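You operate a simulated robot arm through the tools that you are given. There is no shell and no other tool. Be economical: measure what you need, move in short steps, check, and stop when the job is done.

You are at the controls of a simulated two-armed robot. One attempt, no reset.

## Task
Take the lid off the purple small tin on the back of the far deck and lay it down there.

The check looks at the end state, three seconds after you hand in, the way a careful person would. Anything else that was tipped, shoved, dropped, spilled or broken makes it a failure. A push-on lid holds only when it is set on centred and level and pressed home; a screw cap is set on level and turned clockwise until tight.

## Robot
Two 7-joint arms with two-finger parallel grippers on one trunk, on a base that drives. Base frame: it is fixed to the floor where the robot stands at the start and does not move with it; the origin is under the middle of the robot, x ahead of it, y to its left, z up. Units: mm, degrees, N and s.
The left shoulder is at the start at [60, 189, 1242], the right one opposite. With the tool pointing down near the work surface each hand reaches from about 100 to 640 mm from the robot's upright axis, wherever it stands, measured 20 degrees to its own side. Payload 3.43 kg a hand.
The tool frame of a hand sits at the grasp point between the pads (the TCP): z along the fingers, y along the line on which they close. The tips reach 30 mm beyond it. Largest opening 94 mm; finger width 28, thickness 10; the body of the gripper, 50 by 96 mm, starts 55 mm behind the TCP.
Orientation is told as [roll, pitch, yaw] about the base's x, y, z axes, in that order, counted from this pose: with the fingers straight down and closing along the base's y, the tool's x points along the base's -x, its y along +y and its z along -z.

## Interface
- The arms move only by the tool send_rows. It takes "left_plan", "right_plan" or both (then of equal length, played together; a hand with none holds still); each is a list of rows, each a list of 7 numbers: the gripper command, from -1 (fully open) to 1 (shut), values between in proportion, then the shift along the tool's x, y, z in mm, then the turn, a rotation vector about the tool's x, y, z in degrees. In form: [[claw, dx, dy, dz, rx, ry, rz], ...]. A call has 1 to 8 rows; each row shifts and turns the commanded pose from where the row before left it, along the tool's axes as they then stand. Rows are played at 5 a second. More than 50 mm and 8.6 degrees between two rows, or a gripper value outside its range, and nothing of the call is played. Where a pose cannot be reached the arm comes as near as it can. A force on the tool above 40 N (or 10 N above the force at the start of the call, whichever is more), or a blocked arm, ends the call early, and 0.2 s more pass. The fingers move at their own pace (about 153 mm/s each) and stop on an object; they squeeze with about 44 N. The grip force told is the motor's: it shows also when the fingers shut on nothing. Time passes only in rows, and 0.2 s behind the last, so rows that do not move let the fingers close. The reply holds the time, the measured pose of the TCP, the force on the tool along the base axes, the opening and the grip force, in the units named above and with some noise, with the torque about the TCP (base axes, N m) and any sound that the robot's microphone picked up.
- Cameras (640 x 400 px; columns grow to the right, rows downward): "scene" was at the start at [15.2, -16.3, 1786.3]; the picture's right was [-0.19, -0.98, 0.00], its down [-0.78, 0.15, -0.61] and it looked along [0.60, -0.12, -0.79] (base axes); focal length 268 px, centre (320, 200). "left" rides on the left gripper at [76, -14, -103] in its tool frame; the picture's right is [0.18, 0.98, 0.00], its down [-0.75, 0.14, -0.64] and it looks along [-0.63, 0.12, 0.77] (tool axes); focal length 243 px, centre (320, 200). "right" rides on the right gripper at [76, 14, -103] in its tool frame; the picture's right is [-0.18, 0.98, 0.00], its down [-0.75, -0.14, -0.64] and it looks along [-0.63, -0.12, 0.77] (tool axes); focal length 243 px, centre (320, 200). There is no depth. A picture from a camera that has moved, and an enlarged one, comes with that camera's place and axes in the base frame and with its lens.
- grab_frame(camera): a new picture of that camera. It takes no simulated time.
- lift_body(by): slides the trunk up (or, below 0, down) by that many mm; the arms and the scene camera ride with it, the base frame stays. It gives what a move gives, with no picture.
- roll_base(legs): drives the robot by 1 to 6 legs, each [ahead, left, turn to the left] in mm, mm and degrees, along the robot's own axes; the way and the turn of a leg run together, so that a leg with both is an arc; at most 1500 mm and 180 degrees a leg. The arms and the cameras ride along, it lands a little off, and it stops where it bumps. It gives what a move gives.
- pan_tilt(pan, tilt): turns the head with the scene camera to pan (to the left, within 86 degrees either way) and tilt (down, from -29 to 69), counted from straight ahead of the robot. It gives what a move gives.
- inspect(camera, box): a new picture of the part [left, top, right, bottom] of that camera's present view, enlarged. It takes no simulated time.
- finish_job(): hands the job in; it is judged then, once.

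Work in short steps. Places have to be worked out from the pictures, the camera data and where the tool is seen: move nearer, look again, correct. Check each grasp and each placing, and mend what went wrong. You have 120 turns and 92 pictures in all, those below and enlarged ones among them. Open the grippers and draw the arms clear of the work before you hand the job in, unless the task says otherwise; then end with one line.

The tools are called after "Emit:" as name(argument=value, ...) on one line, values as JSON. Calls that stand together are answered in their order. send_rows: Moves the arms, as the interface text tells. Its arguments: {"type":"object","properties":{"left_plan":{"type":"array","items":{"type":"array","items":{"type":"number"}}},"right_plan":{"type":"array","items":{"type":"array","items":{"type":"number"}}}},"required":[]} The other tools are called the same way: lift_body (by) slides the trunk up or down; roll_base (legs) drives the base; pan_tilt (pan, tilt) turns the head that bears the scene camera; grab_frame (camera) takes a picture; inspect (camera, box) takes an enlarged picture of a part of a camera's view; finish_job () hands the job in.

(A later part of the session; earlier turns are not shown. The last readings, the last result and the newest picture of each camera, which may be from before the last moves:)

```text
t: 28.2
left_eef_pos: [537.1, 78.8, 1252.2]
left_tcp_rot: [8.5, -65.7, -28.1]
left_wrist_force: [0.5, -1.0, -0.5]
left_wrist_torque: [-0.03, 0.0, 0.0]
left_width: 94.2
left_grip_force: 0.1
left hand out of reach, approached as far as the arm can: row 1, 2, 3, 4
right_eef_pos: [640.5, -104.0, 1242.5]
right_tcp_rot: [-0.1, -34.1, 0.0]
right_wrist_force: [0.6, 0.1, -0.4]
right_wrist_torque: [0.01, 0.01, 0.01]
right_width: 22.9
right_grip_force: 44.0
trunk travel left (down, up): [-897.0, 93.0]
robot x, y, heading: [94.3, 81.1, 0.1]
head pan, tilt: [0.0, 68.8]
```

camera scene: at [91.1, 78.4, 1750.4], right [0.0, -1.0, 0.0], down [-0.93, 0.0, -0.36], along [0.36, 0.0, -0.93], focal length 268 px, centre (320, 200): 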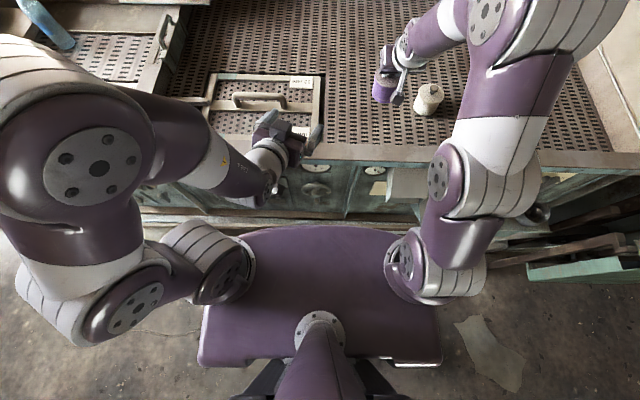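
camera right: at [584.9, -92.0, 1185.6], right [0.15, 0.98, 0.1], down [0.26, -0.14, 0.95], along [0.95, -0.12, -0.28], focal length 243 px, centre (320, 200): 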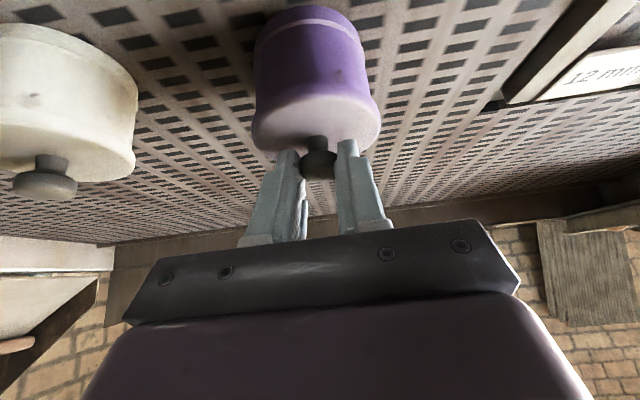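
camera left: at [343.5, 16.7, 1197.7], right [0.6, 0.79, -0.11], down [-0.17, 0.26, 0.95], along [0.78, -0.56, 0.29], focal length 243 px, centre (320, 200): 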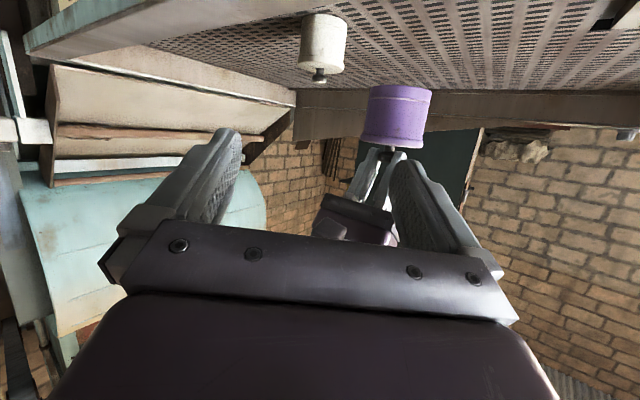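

It extends, sliding a little toward the midline. I continue toward (617,19,1192), which stays clear of the held tin.

Emit:
send_rows(left_plan=[[-1, 3.8, -7, 28, 0, 0, 0], [-1, 3.8, -7, 28, 0, 0, 0], [-1, 3.8, -7, 28, 0, 0, 0], [-1, 0, 0, 0, 0, 0, 0]])

Emit:
grab_frame(camera="left")

Emit:
grab_frame(camera="scene")

```text
t: 29.2
left_eef_pos: [599.1, 35.0, 1206.2]
left_tcp_rot: [8.5, -65.6, -28.1]
left_wrist_force: [-0.1, 0.2, 0.2]
left_wrist_torque: [0.01, 0.03, -0.02]
left_width: 94.0
left_grip_force: 0.2
right_eef_pos: [641.4, -106.1, 1242.8]
right_tcp_rot: [0.2, -34.1, -0.1]
right_wrist_force: [0.0, -0.8, -0.1]
right_wrist_torque: [0.02, 0.02, -0.02]
right_width: 22.4
right_grip_force: 44.5
trunk travel left (down, up): [-897.0, 93.0]
robot x, y, heading: [91.4, 79.3, 0.2]
head pan, tilt: [0.0, 68.8]
```

```text
56 pictures are left
camera left: at [478.3, 68.0, 1178.1], right [0.27, 0.96, -0.11], down [-0.23, 0.17, 0.96], along [0.93, -0.24, 0.27], focal length 243 px, centre (320, 200)
```

left: 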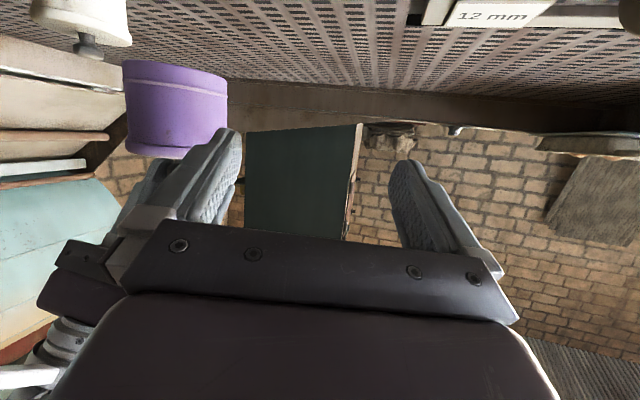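

```text
55 pictures are left
camera scene: at [90.9, 78.0, 1750.4], right [0.0, -1.0, 0.0], down [-0.93, 0.0, -0.36], along [0.36, 0.0, -0.93], focal length 268 px, centre (320, 200)
```

scene: 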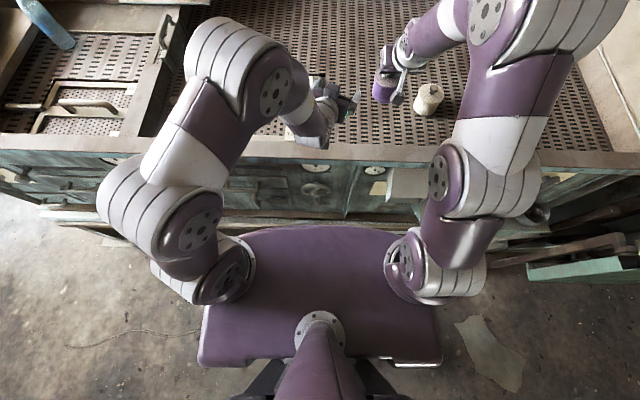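

Now it is well within reach. I yaw the left tool −20° and pitch it 8° flatter here.

Emit:
send_rows(left_plan=[[-1, 0, 0, 0, 6.1, -0.4, 2.7], [-1, 0, 0, 0, 6.1, -0.4, 2.7], [-1, 0, 0, 0, 6.1, -0.4, 2.7], [-1, 0, 0, 0, 0, -8, 0], [-1, 0, 0, 0, 0, 0, 0]])

Emit:
grab_frame(camera="left")

```text
t: 30.4
left_eef_pos: [573.7, -14.4, 1216.5]
left_tcp_rot: [13.0, -73.0, -41.2]
left_wrist_force: [0.1, 0.4, 0.0]
left_wrist_torque: [-0.01, 0.01, 0.01]
left_width: 94.0
left_grip_force: 0.0
left hand out of reach, approached as far as the arm can: row 1, 2, 3, 4
right_eef_pos: [640.2, -104.9, 1243.5]
right_tcp_rot: [0.1, -34.2, 0.0]
right_wrist_force: [0.7, 0.0, -0.6]
right_wrist_torque: [0.0, 0.01, 0.04]
right_width: 22.5
right_grip_force: 43.6
trunk travel left (down, up): [-897.0, 93.0]
robot x, y, heading: [93.8, 79.5, -0.2]
head pan, tilt: [0.0, 68.8]
```

```text
54 pictures are left
camera left: at [463.3, 34.5, 1172.3], right [0.43, 0.9, -0.11], down [-0.31, 0.27, 0.91], along [0.85, -0.36, 0.4], focal length 243 px, centre (320, 200)
```

left: 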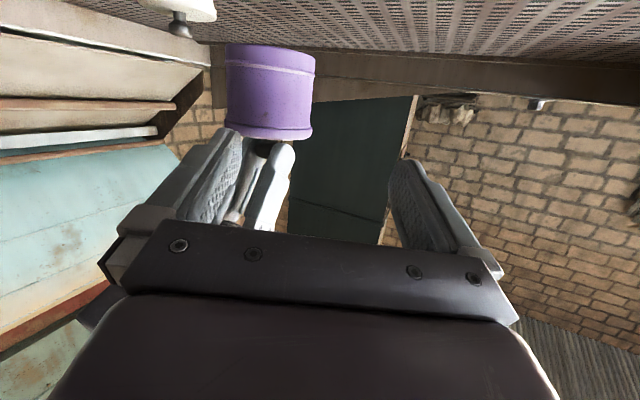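

Tin located at (653,-105), body z 1150–1198, lid seam ≈1198. I shift laterally into line and advance partway.

Emit:
send_rows(left_plan=[[-1, 2.5, -15, 5, 0, 0, 0], [-1, 2.5, -15, 5, 0, 0, 0], [-1, 2.7, -14.6, 10, 0, 0, 0], [-1, 0, 0, 20, 0, 0, 0], [-1, 0, 0, 0, 0, 0, 0]])

Emit:
grab_frame(camera="left")

```text
t: 31.6
left_eef_pos: [584.7, -68.0, 1196.0]
left_tcp_rot: [12.5, -73.2, -41.2]
left_wrist_force: [-0.6, 0.8, -0.3]
left_wrist_torque: [0.0, -0.01, 0.0]
left_width: 93.7
left_grip_force: 0.1
right_eef_pos: [640.9, -105.2, 1242.4]
right_tcp_rot: [0.2, -34.0, -0.1]
right_wrist_force: [0.0, 0.6, -1.2]
right_wrist_torque: [0.01, 0.01, 0.0]
right_width: 22.5
right_grip_force: 44.0
trunk travel left (down, up): [-897.0, 93.0]
robot x, y, heading: [92.1, 76.5, 0.0]
head pan, tilt: [0.0, 68.8]
```

```text
53 pictures are left
camera left: at [474.7, -20.3, 1151.0], right [0.44, 0.89, -0.11], down [-0.31, 0.27, 0.91], along [0.84, -0.36, 0.4], focal length 243 px, centre (320, 200)
```

left: 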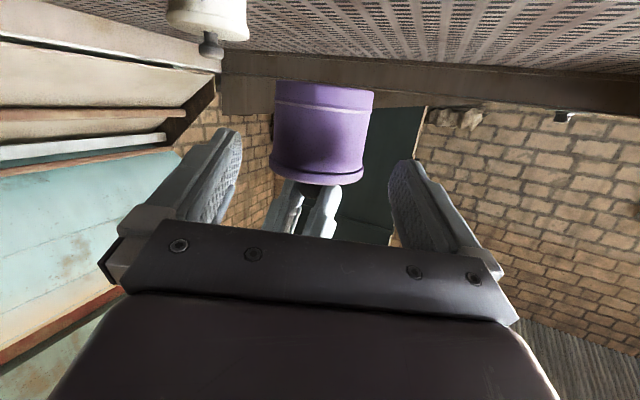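

Tin is centred between the left fingers. I advance 77 mm along the tool axis around the body.

Emit:
send_rows(left_plan=[[-1, 0, -0.3, 20, 0, 0, 0], [-1, 0, -0.3, 20, 0, 0, 0], [-1, 0, -0.3, 20, 0, 0, 0], [-1, 0, -0.3, 17, 0, 0, 0], [-1, 0, 0, 0, 0, 0, 0]])

Emit:
grab_frame(camera="left")

Emit:
inspect(camera="scene", box=[330, 30, 450, 130])

```text
t: 32.8
left_eef_pos: [648.6, -105.5, 1172.5]
left_tcp_rot: [12.6, -73.4, -41.4]
left_wrist_force: [-1.0, -0.4, 0.8]
left_wrist_torque: [0.02, -0.01, 0.03]
left_width: 93.8
left_grip_force: 0.1
right_eef_pos: [640.1, -104.4, 1243.8]
right_tcp_rot: [0.0, -34.1, 0.0]
right_wrist_force: [-0.8, 0.0, -0.8]
right_wrist_torque: [-0.03, 0.0, -0.05]
right_width: 22.6
right_grip_force: 44.3
trunk travel left (down, up): [-897.0, 93.0]
robot x, y, heading: [94.6, 76.9, -0.1]
head pan, tilt: [0.0, 68.8]
```

```text
52 pictures are left
camera left: at [538.4, -55.7, 1129.1], right [0.44, 0.89, -0.11], down [-0.31, 0.27, 0.91], along [0.84, -0.36, 0.4], focal length 243 px, centre (320, 200)
```

left: 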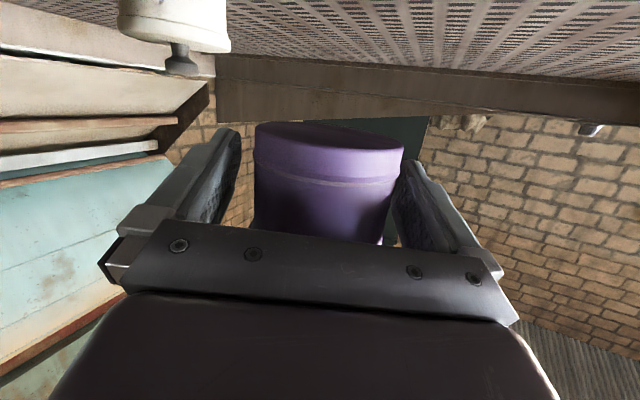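

```text
4.00 times, centred on (390, 80) of scene
camera zoom: at [88.3, 79.0, 1750.3], right [0.0, -1.0, 0.0], down [-0.93, 0.0, -0.36], along [0.36, 0.0, -0.93], focal length 1072 px, centre (40, 680)
```

zoom: 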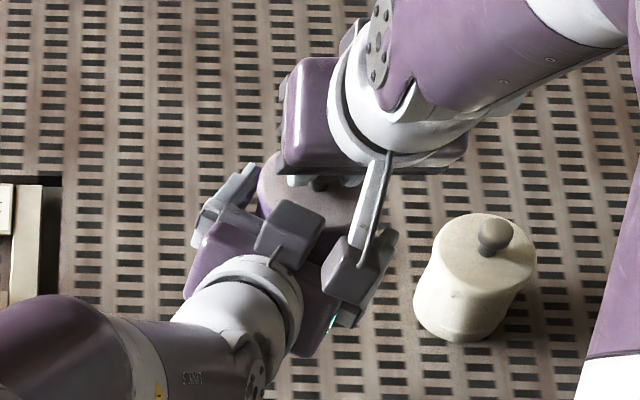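

Body lies between the left pads, no contact forces. I close the left hand.

Emit:
send_rows(left_plan=[[0, 0, 0, 0, 0, 0, 0], [1, 0, 0, 0, 0, 0, 0], [1, 0, 0, 0, 0, 0, 0], [1, 0, 0, 0, 0, 0, 0]])

Emit:
grab_frame(camera="left")

```text
t: 33.8
left_eef_pos: [649.8, -106.0, 1172.7]
left_tcp_rot: [12.5, -73.3, -41.2]
left_wrist_force: [0.2, -0.4, 0.7]
left_wrist_torque: [0.01, -0.01, 0.02]
left_width: 74.6
left_grip_force: 44.5
right_eef_pos: [642.3, -106.0, 1241.8]
right_tcp_rot: [0.1, -34.1, -0.1]
right_wrist_force: [0.4, -0.1, 0.8]
right_wrist_torque: [0.0, 0.03, 0.03]
right_width: 22.7
right_grip_force: 43.8
trunk travel left (down, up): [-897.0, 93.0]
robot x, y, heading: [90.2, 82.9, -0.1]
head pan, tilt: [0.0, 68.8]
heard: snap
```

```text
50 pictures are left
camera left: at [540.4, -56.7, 1128.4], right [0.44, 0.89, -0.11], down [-0.31, 0.27, 0.91], along [0.84, -0.36, 0.39], focal length 243 px, centre (320, 200)
```

left: 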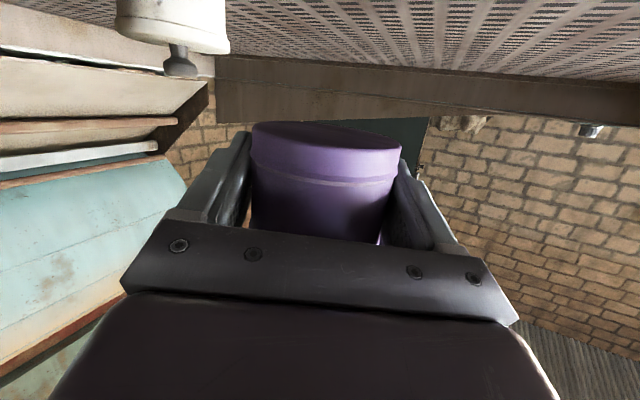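

Both hands hold; a snap was heard, likely the lid's push-fit giving. I pull the right hand straight up in small steps.

Emit:
send_rows(right_plan=[[1, -1.7, 0, -2.5, 0, 0, 0], [1, -1.7, 0, -2.5, 0, 0, 0], [1, -1.7, 0, -2.5, 0, 0, 0], [1, -1.7, 0, -2.5, 0, 0, 0], [1, 0, 0, 0, 0, 0, 0]])

Emit:
grab_frame(camera="right")

Emit:
inspect(camera="scene", box=[330, 30, 450, 130])

```text
t: 35.0
left_eef_pos: [650.4, -106.2, 1173.0]
left_tcp_rot: [12.5, -73.3, -41.2]
left_wrist_force: [0.3, -0.5, 0.4]
left_wrist_torque: [0.02, -0.01, 0.02]
left_width: 73.9
left_grip_force: 44.1
right_eef_pos: [641.9, -105.4, 1254.8]
right_tcp_rot: [0.1, -34.2, 0.0]
right_wrist_force: [0.4, -0.8, 0.2]
right_wrist_torque: [0.01, -0.01, 0.02]
right_width: 22.6
right_grip_force: 44.2
trunk travel left (down, up): [-897.0, 93.0]
robot x, y, heading: [93.6, 79.0, -0.1]
head pan, tilt: [0.0, 68.8]
```

```text
49 pictures are left
camera right: at [521.0, -91.4, 1296.9], right [0.15, 0.98, 0.1], down [0.26, -0.14, 0.95], along [0.95, -0.12, -0.28], focal length 243 px, centre (320, 200)
```

right: 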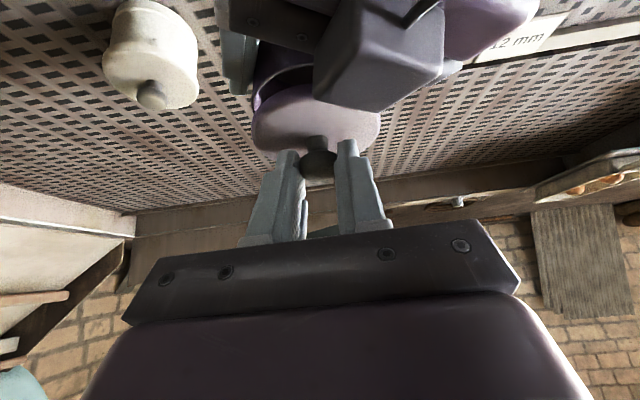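

```text
4.00 times, centred on (390, 80) of scene
camera zoom: at [91.2, 77.8, 1750.4], right [0.0, -1.0, 0.0], down [-0.93, 0.0, -0.36], along [0.36, 0.0, -0.93], focal length 1072 px, centre (40, 680)
```

zoom: 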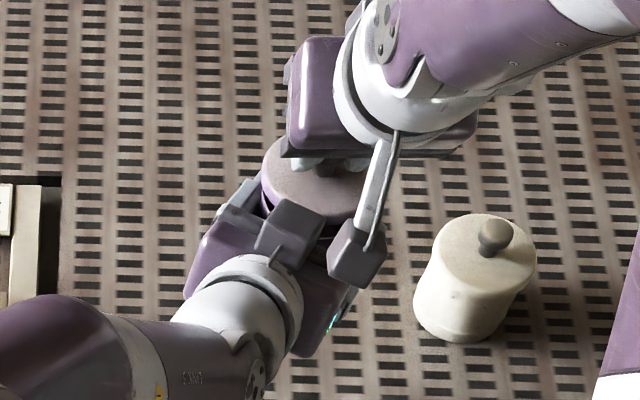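

The lid is off (dark opening visible below it). I raise the right hand another ~45 mm to clear, then check.

Emit:
send_rows(right_plan=[[1, -4.5, 0, -6.6, 0, 0, 0], [1, -4.5, 0, -6.6, 0, 0, 0], [1, -5.6, 0, -8.3, 0, 0, 0], [1, -5.6, 0, -8.3, 0, 0, 0], [1, -5.6, 0, -8.3, 0, 0, 0], [1, 0, 0, 0, 0, 0, 0]])

Emit:
grab_frame(camera="right")

Emit:
inspect(camera="scene", box=[330, 30, 450, 130])

```text
t: 36.4
left_eef_pos: [650.3, -104.8, 1173.2]
left_tcp_rot: [12.5, -73.2, -41.2]
left_wrist_force: [0.6, -0.6, 1.0]
left_wrist_torque: [0.0, -0.01, -0.03]
left_width: 73.8
left_grip_force: 44.2
right_eef_pos: [641.9, -106.6, 1301.1]
right_tcp_rot: [0.0, -34.1, -0.1]
right_wrist_force: [-0.6, -0.1, -0.2]
right_wrist_torque: [0.0, 0.0, 0.01]
right_width: 22.6
right_grip_force: 43.7
trunk travel left (down, up): [-897.0, 93.0]
robot x, y, heading: [92.0, 80.7, -0.1]
head pan, tilt: [0.0, 68.8]
```

```text
47 pictures are left
camera right: at [521.3, -91.8, 1343.3], right [0.15, 0.98, 0.1], down [0.26, -0.14, 0.95], along [0.95, -0.12, -0.28], focal length 243 px, centre (320, 200)
```

right: 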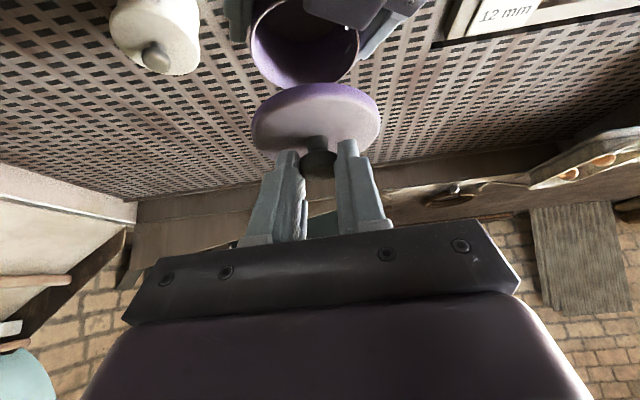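

```text
4.00 times, centred on (390, 80) of scene
camera zoom: at [91.1, 77.9, 1750.4], right [0.0, -1.0, 0.0], down [-0.93, 0.0, -0.36], along [0.36, 0.0, -0.93], focal length 1072 px, centre (40, 680)
```

zoom: 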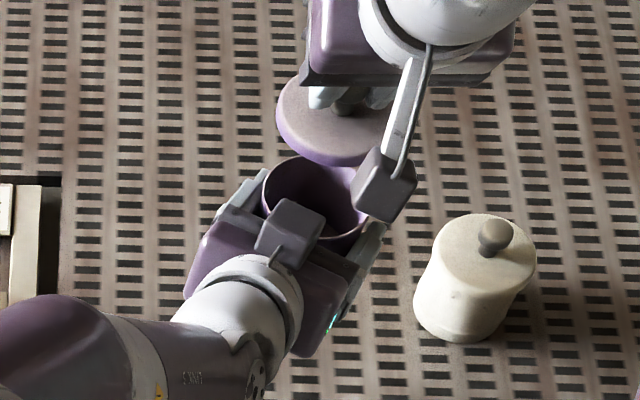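

Lid is fully clear, tin appears empty. I move the left hand with the tin to its own side (~90 mm) to free room for laying the lid.

Emit:
send_rows(left_plan=[[1, 3.6, 21, -8, 0, 0, 0], [1, 3.6, 21, -8, 0, 0, 0], [1, 3.6, 21, -8, 0, 0, 0], [1, 3.6, 21, -8, 0, 0, 0], [1, 0, 0, 0, 0, 0, 0]])

Emit:
grab_frame(camera="scene")

```text
t: 37.6
left_eef_pos: [653.4, -47.7, 1179.1]
left_tcp_rot: [13.2, -73.0, -40.9]
left_wrist_force: [0.0, 0.2, -0.4]
left_wrist_torque: [-0.01, 0.0, 0.01]
left_width: 73.3
left_grip_force: 44.4
left hand out of reach, approached as far as the arm can: row 3, 4
right_eef_pos: [640.5, -105.3, 1301.1]
right_tcp_rot: [0.2, -34.2, -0.1]
right_wrist_force: [0.8, 0.2, -0.4]
right_wrist_torque: [-0.03, 0.0, -0.02]
right_width: 22.6
right_grip_force: 44.3
trunk travel left (down, up): [-897.0, 93.0]
robot x, y, heading: [92.5, 78.9, 0.1]
head pan, tilt: [0.0, 68.8]
```

```text
45 pictures are left
camera scene: at [91.0, 78.2, 1750.4], right [0.0, -1.0, 0.0], down [-0.93, 0.0, -0.36], along [0.36, 0.0, -0.93], focal length 268 px, centre (320, 200)
```

scene: 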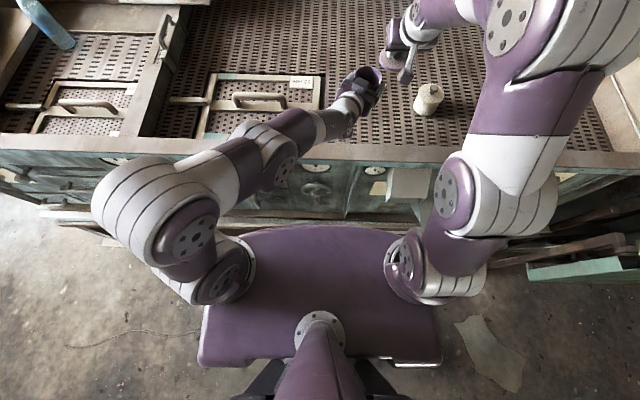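

I'll set the tin down first. Since the flat left hand would hit the deck from below, I steepen the tool by 15°, then descend to just above contact (tin tips slightly, will settle on its base).

Emit:
send_rows(left_plan=[[1, 0, 0, 0, 0, 7.5, 0], [1, 0, 0, 0, 0, 7.5, 0], [1, 17, 2.4, 9.5, 0, 0, 0], [1, 17, 2.4, 9.5, 0, 0, 0], [1, 17, 2.4, 9.5, 0, 0, 0], [1, 0, 0, 0, 0, 0, 0]])

Emit:
grab_frame(camera="left")

Emit:
grab_frame(camera="scene")

Emit:
grab_frame(camera="right")

```text
t: 39.0
left_eef_pos: [656.4, -38.1, 1120.4]
left_tcp_rot: [6.8, -58.4, -35.1]
left_wrist_force: [-0.3, 0.2, -1.0]
left_wrist_torque: [0.04, -0.01, 0.02]
left_width: 73.7
left_grip_force: 43.2
right_eef_pos: [642.3, -105.3, 1301.4]
right_tcp_rot: [0.1, -34.1, -0.1]
right_wrist_force: [0.2, -0.5, 0.0]
right_wrist_torque: [-0.03, 0.02, 0.04]
right_width: 22.6
right_grip_force: 44.0
trunk travel left (down, up): [-897.0, 93.0]
robot x, y, heading: [91.7, 81.9, -0.3]
head pan, tilt: [0.0, 68.8]
```

```text
44 pictures are left
camera left: at [538.7, 12.6, 1109.1], right [0.4, 0.91, -0.1], down [-0.1, 0.15, 0.98], along [0.91, -0.38, 0.15], focal length 243 px, centre (320, 200)
```

left: 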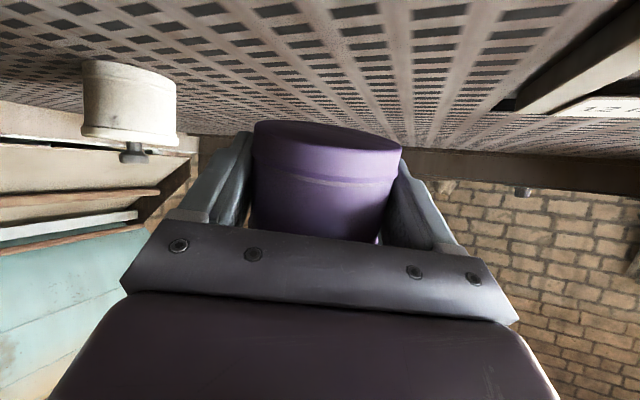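

```text
43 pictures are left
camera scene: at [90.9, 78.0, 1750.4], right [0.0, -1.0, 0.0], down [-0.93, 0.0, -0.36], along [0.36, 0.0, -0.93], focal length 268 px, centre (320, 200)
```

scene: 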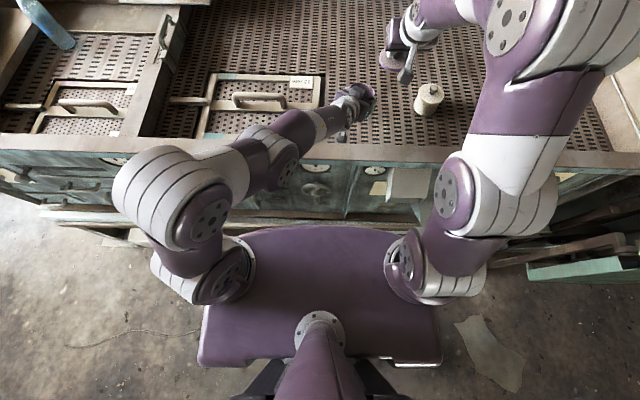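

```text
42 pictures are left
camera right: at [521.1, -91.7, 1343.2], right [0.15, 0.98, 0.1], down [0.26, -0.14, 0.95], along [0.95, -0.12, -0.28], focal length 243 px, centre (320, 200)
```

right: 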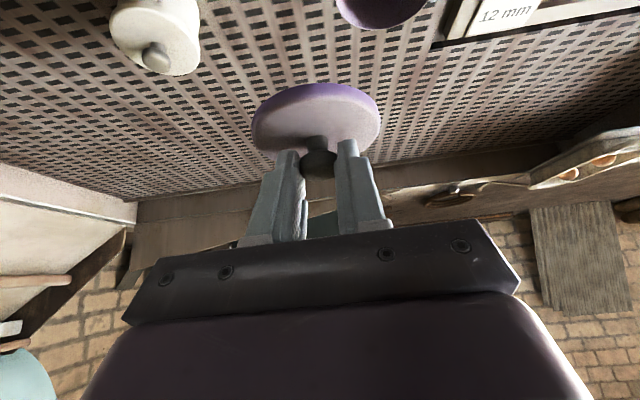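

Left is well within reach now. I descend 30 mm, then in 3 mm steps watching for contact.

Emit:
send_rows(left_plan=[[1, 8.5, -0.6, 5.1, 0, 0, 0], [1, 8.5, -0.6, 5.1, 0, 0, 0], [1, 8.5, -0.6, 5.1, 0, 0, 0], [1, 0, 0, 0, 0, 0, 0]])

Emit:
send_rows(left_plan=[[1, 2.5, -0.2, 1.5, 0, 0, 0], [1, 2.5, -0.2, 1.5, 0, 0, 0], [1, 2.5, -0.2, 1.5, 0, 0, 0], [1, 0, 0, 0, 0, 0, 0]])

Emit:
grab_frame(camera="left")

```text
t: 40.0
left_eef_pos: [657.0, -38.9, 1091.1]
left_tcp_rot: [6.7, -58.3, -35.1]
left_wrist_force: [-0.2, 0.3, -0.5]
left_wrist_torque: [0.01, 0.02, 0.0]
left_width: 73.2
left_grip_force: 43.9
right_eef_pos: [642.9, -106.6, 1301.5]
right_tcp_rot: [0.1, -34.1, -0.1]
right_wrist_force: [0.2, 0.2, -0.4]
right_wrist_torque: [0.0, 0.01, 0.01]
right_width: 22.8
right_grip_force: 43.9
trunk travel left (down, up): [-897.0, 93.0]
robot x, y, heading: [93.5, 83.0, -0.1]
head pan, tilt: [0.0, 68.8]
```

```text
t: 41.0
left_eef_pos: [656.7, -38.3, 1083.2]
left_tcp_rot: [6.9, -58.4, -35.0]
left_wrist_force: [1.0, -0.1, -1.0]
left_wrist_torque: [0.02, -0.02, -0.01]
left_width: 73.2
left_grip_force: 44.1
right_eef_pos: [643.2, -105.6, 1300.5]
right_tcp_rot: [0.2, -34.1, -0.1]
right_wrist_force: [-0.2, 1.3, -1.2]
right_wrist_torque: [-0.02, -0.03, 0.0]
right_width: 22.5
right_grip_force: 43.7
trunk travel left (down, up): [-897.0, 93.0]
robot x, y, heading: [95.2, 80.2, -0.2]
head pan, tilt: [0.0, 68.8]
```

```text
41 pictures are left
camera left: at [539.2, 13.0, 1070.8], right [0.4, 0.91, -0.1], down [-0.1, 0.15, 0.98], along [0.91, -0.38, 0.15], focal length 243 px, centre (320, 200)
```

left: 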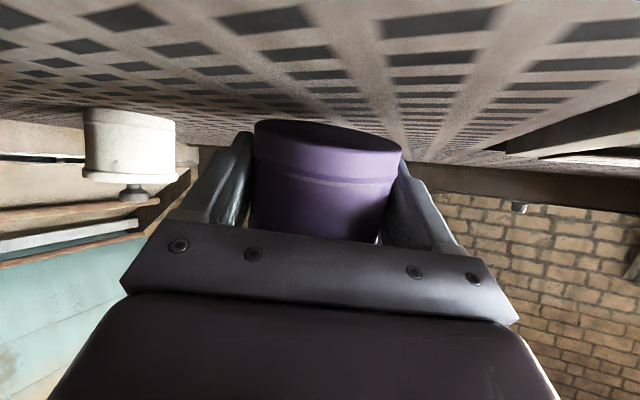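

No contact yet. Continue down in 2.5 mm steps.

Emit:
send_rows(left_plan=[[1, 2.1, -0.1, 1.3, 0, 0, 0], [1, 2.1, -0.1, 1.3, 0, 0, 0], [1, 2.1, -0.1, 1.3, 0, 0, 0], [1, 0, 0, 0, 0, 0, 0]])

Emit:
grab_frame(camera="left")

```text
t: 42.0
left_eef_pos: [656.6, -37.9, 1078.4]
left_tcp_rot: [7.0, -58.7, -35.2]
left_wrist_force: [1.3, 0.3, 11.1]
left_wrist_torque: [-0.25, -0.32, 0.04]
left_width: 73.1
left_grip_force: 44.2
right_eef_pos: [641.2, -105.8, 1301.5]
right_tcp_rot: [-0.1, -34.2, 0.0]
right_wrist_force: [0.3, -0.2, -0.1]
right_wrist_torque: [-0.03, -0.04, 0.02]
right_width: 22.6
right_grip_force: 44.1
trunk travel left (down, up): [-897.0, 93.0]
robot x, y, heading: [97.0, 77.4, -0.2]
head pan, tilt: [0.0, 68.8]
```

```text
40 pictures are left
camera left: at [539.3, 13.0, 1065.3], right [0.4, 0.91, -0.1], down [-0.1, 0.15, 0.98], along [0.91, -0.38, 0.15], focal length 243 px, centre (320, 200)
```

left: 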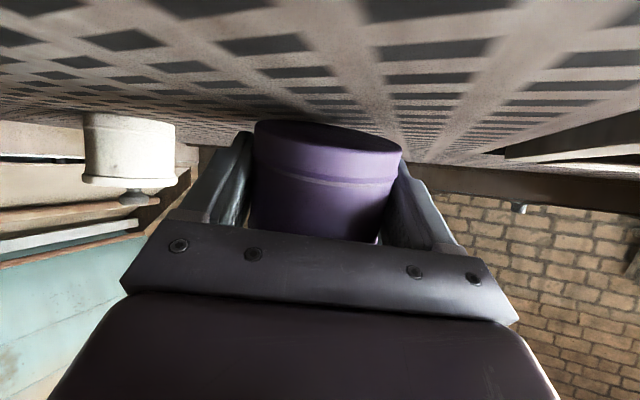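

Contact on the far bottom edge at TCP z≈1079 (11 N, at the expected lever arm). I push down gently so the tin pivots in the pads toward level.

Emit:
send_rows(left_plan=[[1, 1.7, -0.1, 1.0, 0, 0, 0], [1, 1.7, -0.1, 1.0, 0, 0, 0], [1, 1.7, -0.1, 1.0, 0, 0, 0]])

Emit:
grab_frame(camera="left")

```text
t: 42.8
left_eef_pos: [654.6, -36.0, 1072.2]
left_tcp_rot: [6.9, -58.8, -34.9]
left_wrist_force: [-1.6, 8.3, 30.8]
left_wrist_torque: [-0.45, -0.72, 0.17]
left_width: 72.5
left_grip_force: 44.2
right_eef_pos: [637.1, -102.8, 1305.0]
right_tcp_rot: [0.0, -34.3, 0.0]
right_wrist_force: [-0.4, 0.1, -0.6]
right_wrist_torque: [-0.03, -0.02, 0.0]
right_width: 22.4
right_grip_force: 44.3
trunk travel left (down, up): [-897.0, 93.0]
robot x, y, heading: [94.9, 81.9, 0.2]
head pan, tilt: [0.0, 68.8]
```

```text
39 pictures are left
camera left: at [537.9, 14.8, 1059.8], right [0.4, 0.91, -0.1], down [-0.1, 0.15, 0.98], along [0.91, -0.38, 0.15], focal length 243 px, centre (320, 200)
```

left: 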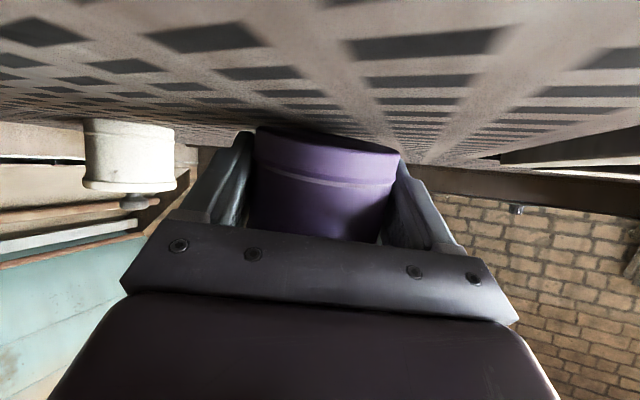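

Tin pivoted somewhat under 31 N. I relieve the force by 2 mm, then loosen the fingers just slightly so it settles flat inside the pads.

Emit:
send_rows(left_plan=[[1, -1.7, 0.1, -1.0, 0, 0, 0], [1, 0, 0, 0, 0, 0, 0], [-0.6, 0, 0, 0, 0, 0, 0], [-0.62, 0, 0, 0, 0, 0, 0], [-0.65, 0, 0, 0, 0, 0, 0], [-0.65, 0, 0, 0, 0, 0, 0]])

Emit:
grab_frame(camera="left")

Emit:
inspect(camera="scene", box=[310, 50, 430, 150])

```text
t: 44.2
left_eef_pos: [653.0, -36.2, 1070.8]
left_tcp_rot: [6.8, -58.5, -35.1]
left_wrist_force: [-5.2, 5.6, 13.1]
left_wrist_torque: [1.02, 1.9, -0.44]
left_width: 77.7
left_grip_force: 0.1
right_eef_pos: [641.2, -104.5, 1302.5]
right_tcp_rot: [0.0, -34.2, 0.0]
right_wrist_force: [0.4, 0.6, 0.0]
right_wrist_torque: [0.0, -0.01, 0.04]
right_width: 22.5
right_grip_force: 43.7
trunk travel left (down, up): [-897.0, 93.0]
robot x, y, heading: [95.0, 83.8, -0.2]
head pan, tilt: [0.0, 68.8]
```

```text
38 pictures are left
camera left: at [536.1, 14.7, 1059.0], right [0.4, 0.91, -0.1], down [-0.1, 0.15, 0.98], along [0.91, -0.38, 0.15], focal length 243 px, centre (320, 200)
```

left: 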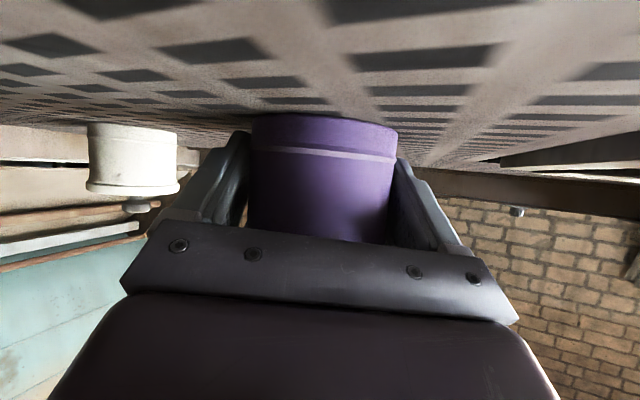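

```text
4.00 times, centred on (370, 100) of scene
camera zoom: at [87.9, 79.9, 1750.2], right [0.0, -1.0, 0.0], down [-0.93, 0.0, -0.36], along [0.36, 0.0, -0.93], focal length 1072 px, centre (120, 600)
```

zoom: 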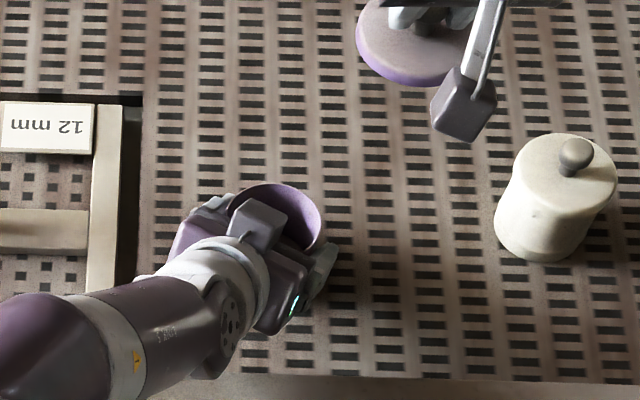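

Tin stands level. The residual force comes from behind the hand (underside touching the lip), so I open fully, raise slightly, and retreat along the tool axis.

Emit:
send_rows(left_plan=[[-1, -1.7, 0.1, -1.0, 0, 0, 0], [-1, -1.7, 0.1, -1.0, 0, 0, 0], [-1, 0, 0, -10, 0, 0, 0], [-1, 0, 0, -20, 0, 0, 0], [-1, 0, 0, -30, 0, 0, 0], [-1, 0, 0, -30, 0, 0, 0], [-1, 0, 0, 0, 0, 0, 0]])

Emit:
grab_frame(camera="left")

Emit:
grab_frame(camera="right")

Emit:
inspect(camera="scene", box=[310, 50, 430, 150])

```text
t: 45.1
left_eef_pos: [648.3, -31.1, 1087.4]
left_tcp_rot: [7.1, -58.9, -35.1]
left_wrist_force: [0.4, -1.1, -0.8]
left_wrist_torque: [0.03, -0.02, -0.01]
left_width: 94.2
left_grip_force: 0.1
right_eef_pos: [643.7, -107.2, 1299.3]
right_tcp_rot: [0.1, -33.9, 0.0]
right_wrist_force: [-0.2, 0.5, -1.0]
right_wrist_torque: [-0.02, -0.03, -0.03]
right_width: 22.7
right_grip_force: 43.7
trunk travel left (down, up): [-897.0, 93.0]
robot x, y, heading: [94.6, 81.2, -0.1]
head pan, tilt: [0.0, 68.8]
stopped in row 4 (left hand): the force on the tool passed its limit at 48 N (the readings are from after the stop); the commanded pose is now the measured one
```

```text
36 pictures are left
camera left: at [530.8, 19.3, 1074.2], right [0.4, 0.91, -0.1], down [-0.11, 0.15, 0.98], along [0.91, -0.38, 0.16], focal length 243 px, centre (320, 200)
```

left: 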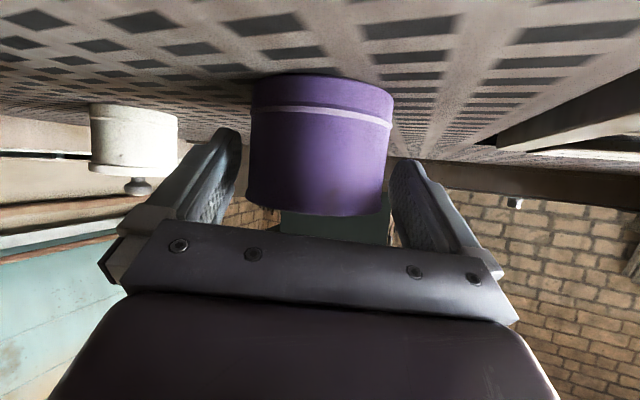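

```text
35 pictures are left
camera right: at [523.9, -92.4, 1342.4], right [0.15, 0.98, 0.1], down [0.27, -0.14, 0.95], along [0.95, -0.12, -0.28], focal length 243 px, centre (320, 200)
```

right: 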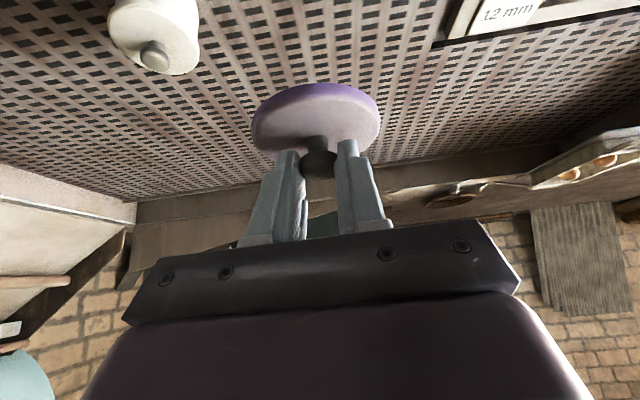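

```text
4.00 times, centred on (370, 100) of scene
camera zoom: at [94.7, 77.0, 1750.4], right [0.0, -1.0, 0.0], down [-0.93, 0.0, -0.36], along [0.36, 0.0, -0.93], focal length 1072 px, centre (120, 600)
```

zoom: 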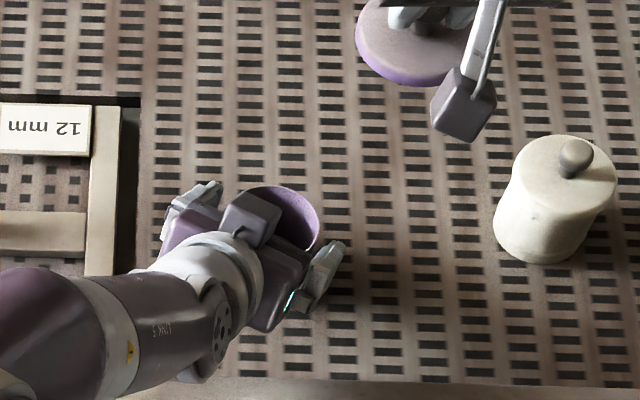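

Force is gone now and the tin stands centred between the open fingers. I raise a bit vertically, then back out.

Emit:
send_rows(left_plan=[[-1, -4.2, 0, -2.6, 0, 0, 0], [-1, -4.2, 0, -2.6, 0, 0, 0], [-1, -4.2, 0, -2.6, 0, 0, 0], [-1, -4.2, 0, -2.6, 0, 0, 0]])

Emit:
send_rows(left_plan=[[-1, -3, 0, -12, 0, 0, 0], [-1, -3, 0, -12, 0, 0, 0], [-1, -3, 0, -20, 0, 0, 0], [-1, -3, 0, -20, 0, 0, 0], [-1, -3, 0, -20, 0, 0, 0], [-1, 0, 0, 0, 0, 0, 0]])

Emit:
grab_frame(camera="left")

Emit:
inspect(camera="scene", box=[310, 50, 430, 150])

```text
t: 46.1
left_eef_pos: [648.7, -31.1, 1107.4]
left_tcp_rot: [7.1, -58.9, -35.3]
left_wrist_force: [13.1, -2.1, -7.1]
left_wrist_torque: [-0.4, -1.11, -0.58]
left_width: 93.8
left_grip_force: 0.0
right_eef_pos: [645.6, -106.0, 1299.4]
right_tcp_rot: [0.2, -34.0, -0.1]
right_wrist_force: [0.4, 0.0, -0.2]
right_wrist_torque: [0.0, 0.01, 0.0]
right_width: 22.6
right_grip_force: 43.8
trunk travel left (down, up): [-897.0, 93.0]
robot x, y, heading: [93.1, 79.7, -0.1]
head pan, tilt: [0.0, 68.8]
```

```text
t: 46.5
left_eef_pos: [648.6, -30.5, 1113.1]
left_tcp_rot: [7.7, -59.0, -35.5]
left_wrist_force: [31.2, -6.3, -29.6]
left_wrist_torque: [-1.47, -4.21, -0.77]
left_width: 93.6
left_grip_force: 0.0
right_eef_pos: [652.9, -109.2, 1296.4]
right_tcp_rot: [0.3, -33.8, -0.2]
right_wrist_force: [-0.2, -0.1, -0.3]
right_wrist_torque: [-0.01, 0.01, 0.01]
right_width: 22.5
right_grip_force: 43.9
trunk travel left (down, up): [-897.0, 93.0]
robot x, y, heading: [92.7, 82.7, -0.3]
head pan, tilt: [0.0, 68.8]
stopped in row 2 (left hand): the force on the tool passed its limit at 65 N (the readings are from after the stop); the commanded pose is now the measured one
```

```text
33 pictures are left
camera left: at [530.4, 19.7, 1099.4], right [0.4, 0.91, -0.09], down [-0.11, 0.15, 0.98], along [0.91, -0.38, 0.16], focal length 243 px, centre (320, 200)
```

left: 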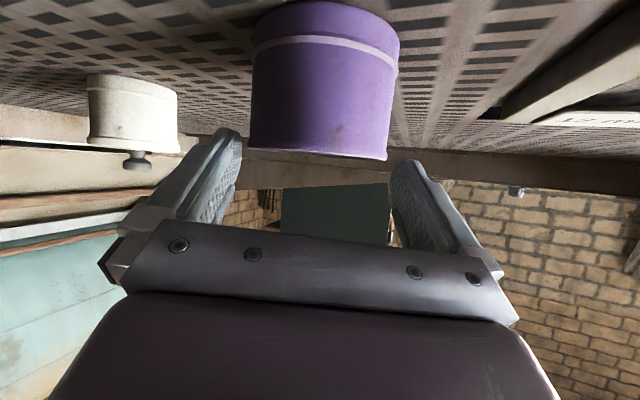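

```text
4.00 times, centred on (370, 100) of scene
camera zoom: at [104.3, 73.2, 1749.7], right [0.0, -1.0, 0.0], down [-0.93, 0.0, -0.36], along [0.36, 0.0, -0.93], focal length 1072 px, centre (120, 600)
```

zoom: 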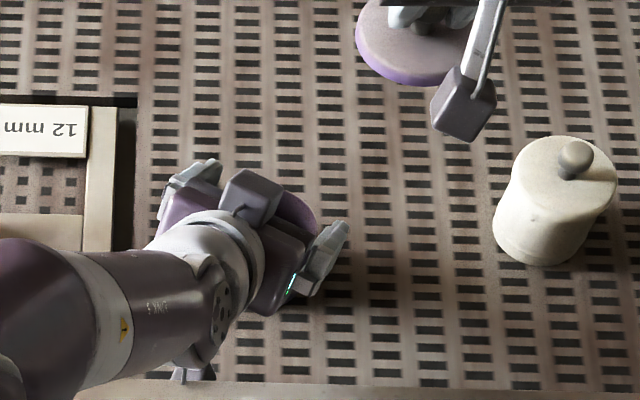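

The underside mount is catching the inner face of a raised front lip (force at the camera location pushes +x). I move 5 mm forward, then straight up 50 mm.

Emit:
send_rows(left_plan=[[-1, -2.1, 2.4, 3.8, 0, 0, 0], [-1, -4.2, 0.3, -2.6, 0, 0, 0], [-1, -8.5, 0.6, -5.1, 0, 0, 0], [-1, -8.5, 0.6, -5.1, 0, 0, 0], [-1, -8.5, 0.6, -5.1, 0, 0, 0], [-1, -8.5, 0.6, -5.1, 0, 0, 0], [-1, -8.5, 0.6, -5.1, 0, 0, 0], [-1, 0, 0, 0, 0, 0, 0]])

Emit:
grab_frame(camera="left")

```text
t: 47.1
left_eef_pos: [647.8, -31.4, 1110.0]
left_tcp_rot: [7.3, -58.3, -35.2]
left_wrist_force: [25.1, -14.5, -33.8]
left_wrist_torque: [-1.77, -4.74, 0.83]
left_width: 93.9
left_grip_force: 0.0
right_eef_pos: [650.8, -111.5, 1298.9]
right_tcp_rot: [0.3, -33.8, -0.2]
right_wrist_force: [-0.4, 0.7, -0.4]
right_wrist_torque: [0.0, 0.02, 0.01]
right_width: 22.5
right_grip_force: 43.7
trunk travel left (down, up): [-897.0, 93.0]
robot x, y, heading: [95.0, 79.0, -0.2]
head pan, tilt: [0.0, 68.8]
stopped in row 2 (left hand): the force on the tool passed its limit at 60 N (the readings are from after the stop); the commanded pose is now the measured one
```

```text
31 pictures are left
camera left: at [530.4, 19.8, 1099.1], right [0.4, 0.91, -0.09], down [-0.1, 0.14, 0.99], along [0.91, -0.38, 0.14], focal length 243 px, centre (320, 200)
```

left: 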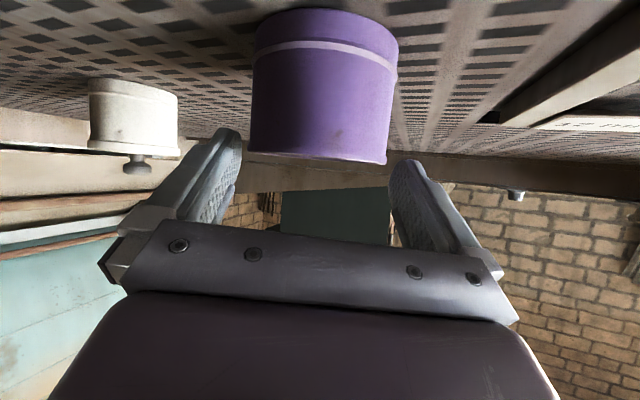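

It's hooked under an inward overhang of the lip (it went down freely at camera x≈539, now 530). I go down slightly, then forward 12 mm along x, to where it had come down.

Emit:
send_rows(left_plan=[[-1, 4.2, -0.3, 2.6, 0, 0, 0], [-1, 4.2, -0.3, 2.6, 0, 0, 0], [-1, -2.1, 2.4, 3.8, 0, 0, 0], [-1, -1.7, 1.9, 3.0, 0, 0, 0], [-1, 0, 0, 0, 0, 0, 0]])

Emit:
grab_frame(camera="left")

```text
t: 48.4
left_eef_pos: [648.1, -27.6, 1104.9]
left_tcp_rot: [7.2, -58.6, -35.2]
left_wrist_force: [-0.3, -0.4, 0.9]
left_wrist_torque: [-0.02, 0.0, 0.01]
left_width: 94.2
left_grip_force: 0.1
right_eef_pos: [642.0, -106.8, 1301.2]
right_tcp_rot: [0.0, -34.3, -0.2]
right_wrist_force: [0.5, 0.1, -0.5]
right_wrist_torque: [0.01, 0.0, 0.01]
right_width: 22.5
right_grip_force: 43.9
trunk travel left (down, up): [-897.0, 93.0]
robot x, y, heading: [96.4, 78.3, -0.1]
head pan, tilt: [0.0, 68.8]
```

```text
30 pictures are left
camera left: at [530.6, 24.0, 1092.2], right [0.4, 0.91, -0.09], down [-0.1, 0.14, 0.98], along [0.91, -0.38, 0.15], focal length 243 px, centre (320, 200)
```

left: 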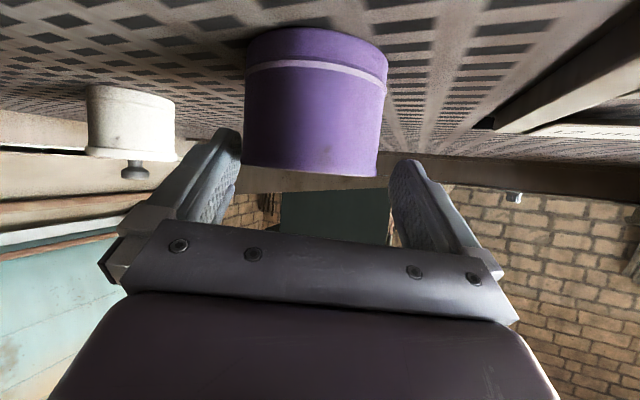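

Free of load again. I move forward 12 mm with slight recentring, then raise in small steps.

Emit:
send_rows(left_plan=[[-1, -3.3, 0.6, 5.6, 0, 0, 0], [-1, -3.3, 0.6, 5.6, 0, 0, 0], [-1, 0, 0, 0, 0, 0, 0], [-1, -4.2, 0.3, -2.6, 0, 0, 0], [-1, -4.2, 0.3, -2.6, 0, 0, 0], [-1, -4.2, 0.3, -2.6, 0, 0, 0], [-1, -4.2, 0.3, -2.6, 0, 0, 0], [-1, 0, 0, 0, 0, 0, 0]])

Emit:
grab_frame(camera="left")

Emit:
inspect(camera="scene", box=[290, 60, 430, 170])

```text
t: 50.1
left_eef_pos: [660.9, -33.3, 1126.1]
left_tcp_rot: [7.3, -58.7, -35.2]
left_wrist_force: [-0.2, -0.7, 0.2]
left_wrist_torque: [-0.03, -0.03, -0.02]
left_width: 93.8
left_grip_force: 0.1
right_eef_pos: [642.7, -106.1, 1300.9]
right_tcp_rot: [0.1, -34.1, -0.2]
right_wrist_force: [-0.3, 0.7, -0.3]
right_wrist_torque: [0.01, -0.01, -0.01]
right_width: 22.5
right_grip_force: 43.5
trunk travel left (down, up): [-897.0, 93.0]
robot x, y, heading: [91.5, 81.1, 0.0]
head pan, tilt: [0.0, 68.8]
```

```text
29 pictures are left
camera left: at [543.4, 17.7, 1113.4], right [0.4, 0.91, -0.09], down [-0.1, 0.14, 0.98], along [0.91, -0.38, 0.15], focal length 243 px, centre (320, 200)
```

left: 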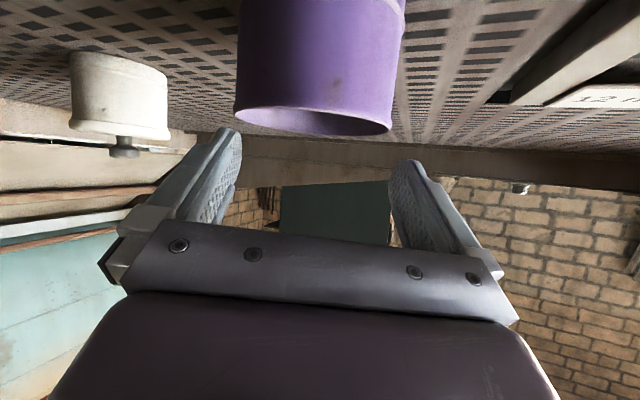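

```text
3.64 times, centred on (360, 115) of scene
camera zoom: at [91.5, 77.6, 1750.4], right [0.0, -1.0, 0.0], down [-0.93, 0.0, -0.36], along [0.36, 0.0, -0.93], focal length 975 px, centre (174, 509)
```

zoom: 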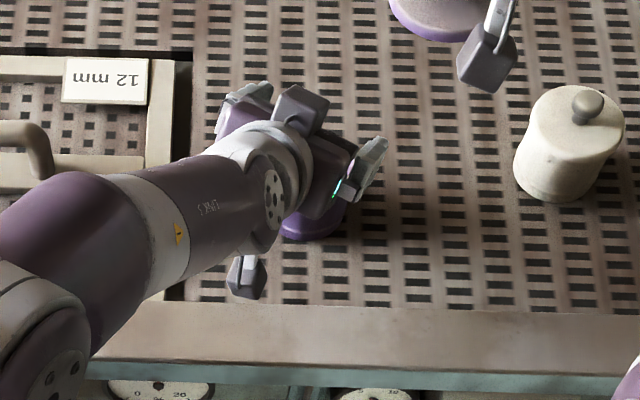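

It rises freely now; the tin stands upright below. I continue up 64 mm, still vertical.

Emit:
send_rows(left_plan=[[-1, -6.8, 0.5, -4.1, 0, 0, 0], [-1, -6.8, 0.5, -4.1, 0, 0, 0], [-1, -8.5, 0.6, -5.1, 0, 0, 0], [-1, -8.5, 0.6, -5.1, 0, 0, 0], [-1, -8.5, 0.6, -5.1, 0, 0, 0], [-1, -8.5, 0.6, -5.1, 0, 0, 0], [-1, -8.5, 0.6, -5.1, 0, 0, 0], [-1, -8.5, 0.6, -5.1, 0, 0, 0]])

Emit:
send_rows(left_plan=[[-1, 0, 0, -25, 0, 0, 0], [-1, 0, 0, -30, 0, 0, 0], [-1, 0, 0, -35, 0, 0, 0], [-1, 0, 0, -35, 0, 0, 0], [-1, 0, 0, -35, 0, 0, 0], [-1, 0, 0, 0, 0, 0, 0]])

Emit:
grab_frame(camera="scene")

```text
t: 52.0
left_eef_pos: [661.7, -33.0, 1201.2]
left_tcp_rot: [7.4, -58.7, -35.4]
left_wrist_force: [-0.6, -0.2, -0.1]
left_wrist_torque: [-0.01, -0.02, 0.02]
left_width: 93.8
left_grip_force: 0.1
right_eef_pos: [640.8, -105.3, 1301.6]
right_tcp_rot: [0.1, -34.1, 0.0]
right_wrist_force: [0.0, -0.5, 0.4]
right_wrist_torque: [0.0, -0.03, 0.0]
right_width: 22.8
right_grip_force: 44.1
trunk travel left (down, up): [-897.0, 93.0]
robot x, y, heading: [93.7, 80.7, -0.2]
head pan, tilt: [0.0, 68.8]
```

```text
t: 53.4
left_eef_pos: [540.0, 28.6, 1283.9]
left_tcp_rot: [7.3, -58.6, -35.3]
left_wrist_force: [0.6, 0.8, 0.5]
left_wrist_torque: [0.01, -0.02, 0.02]
left_width: 94.1
left_grip_force: 0.0
left hand out of reach, approached as far as the arm can: row 3
right_eef_pos: [642.8, -106.7, 1301.5]
right_tcp_rot: [0.1, -34.1, 0.0]
right_wrist_force: [-0.6, -0.1, 0.3]
right_wrist_torque: [-0.01, 0.02, -0.02]
right_width: 22.7
right_grip_force: 44.0
trunk travel left (down, up): [-897.0, 93.0]
robot x, y, heading: [93.4, 78.8, -0.2]
head pan, tilt: [0.0, 68.8]
```

```text
27 pictures are left
camera scene: at [92.2, 77.3, 1750.4], right [0.0, -1.0, 0.0], down [-0.93, 0.0, -0.36], along [0.36, 0.0, -0.93], focal length 268 px, centre (320, 200)
```

scene: 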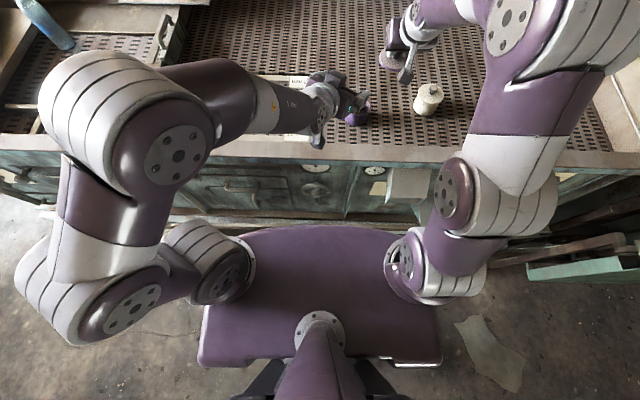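

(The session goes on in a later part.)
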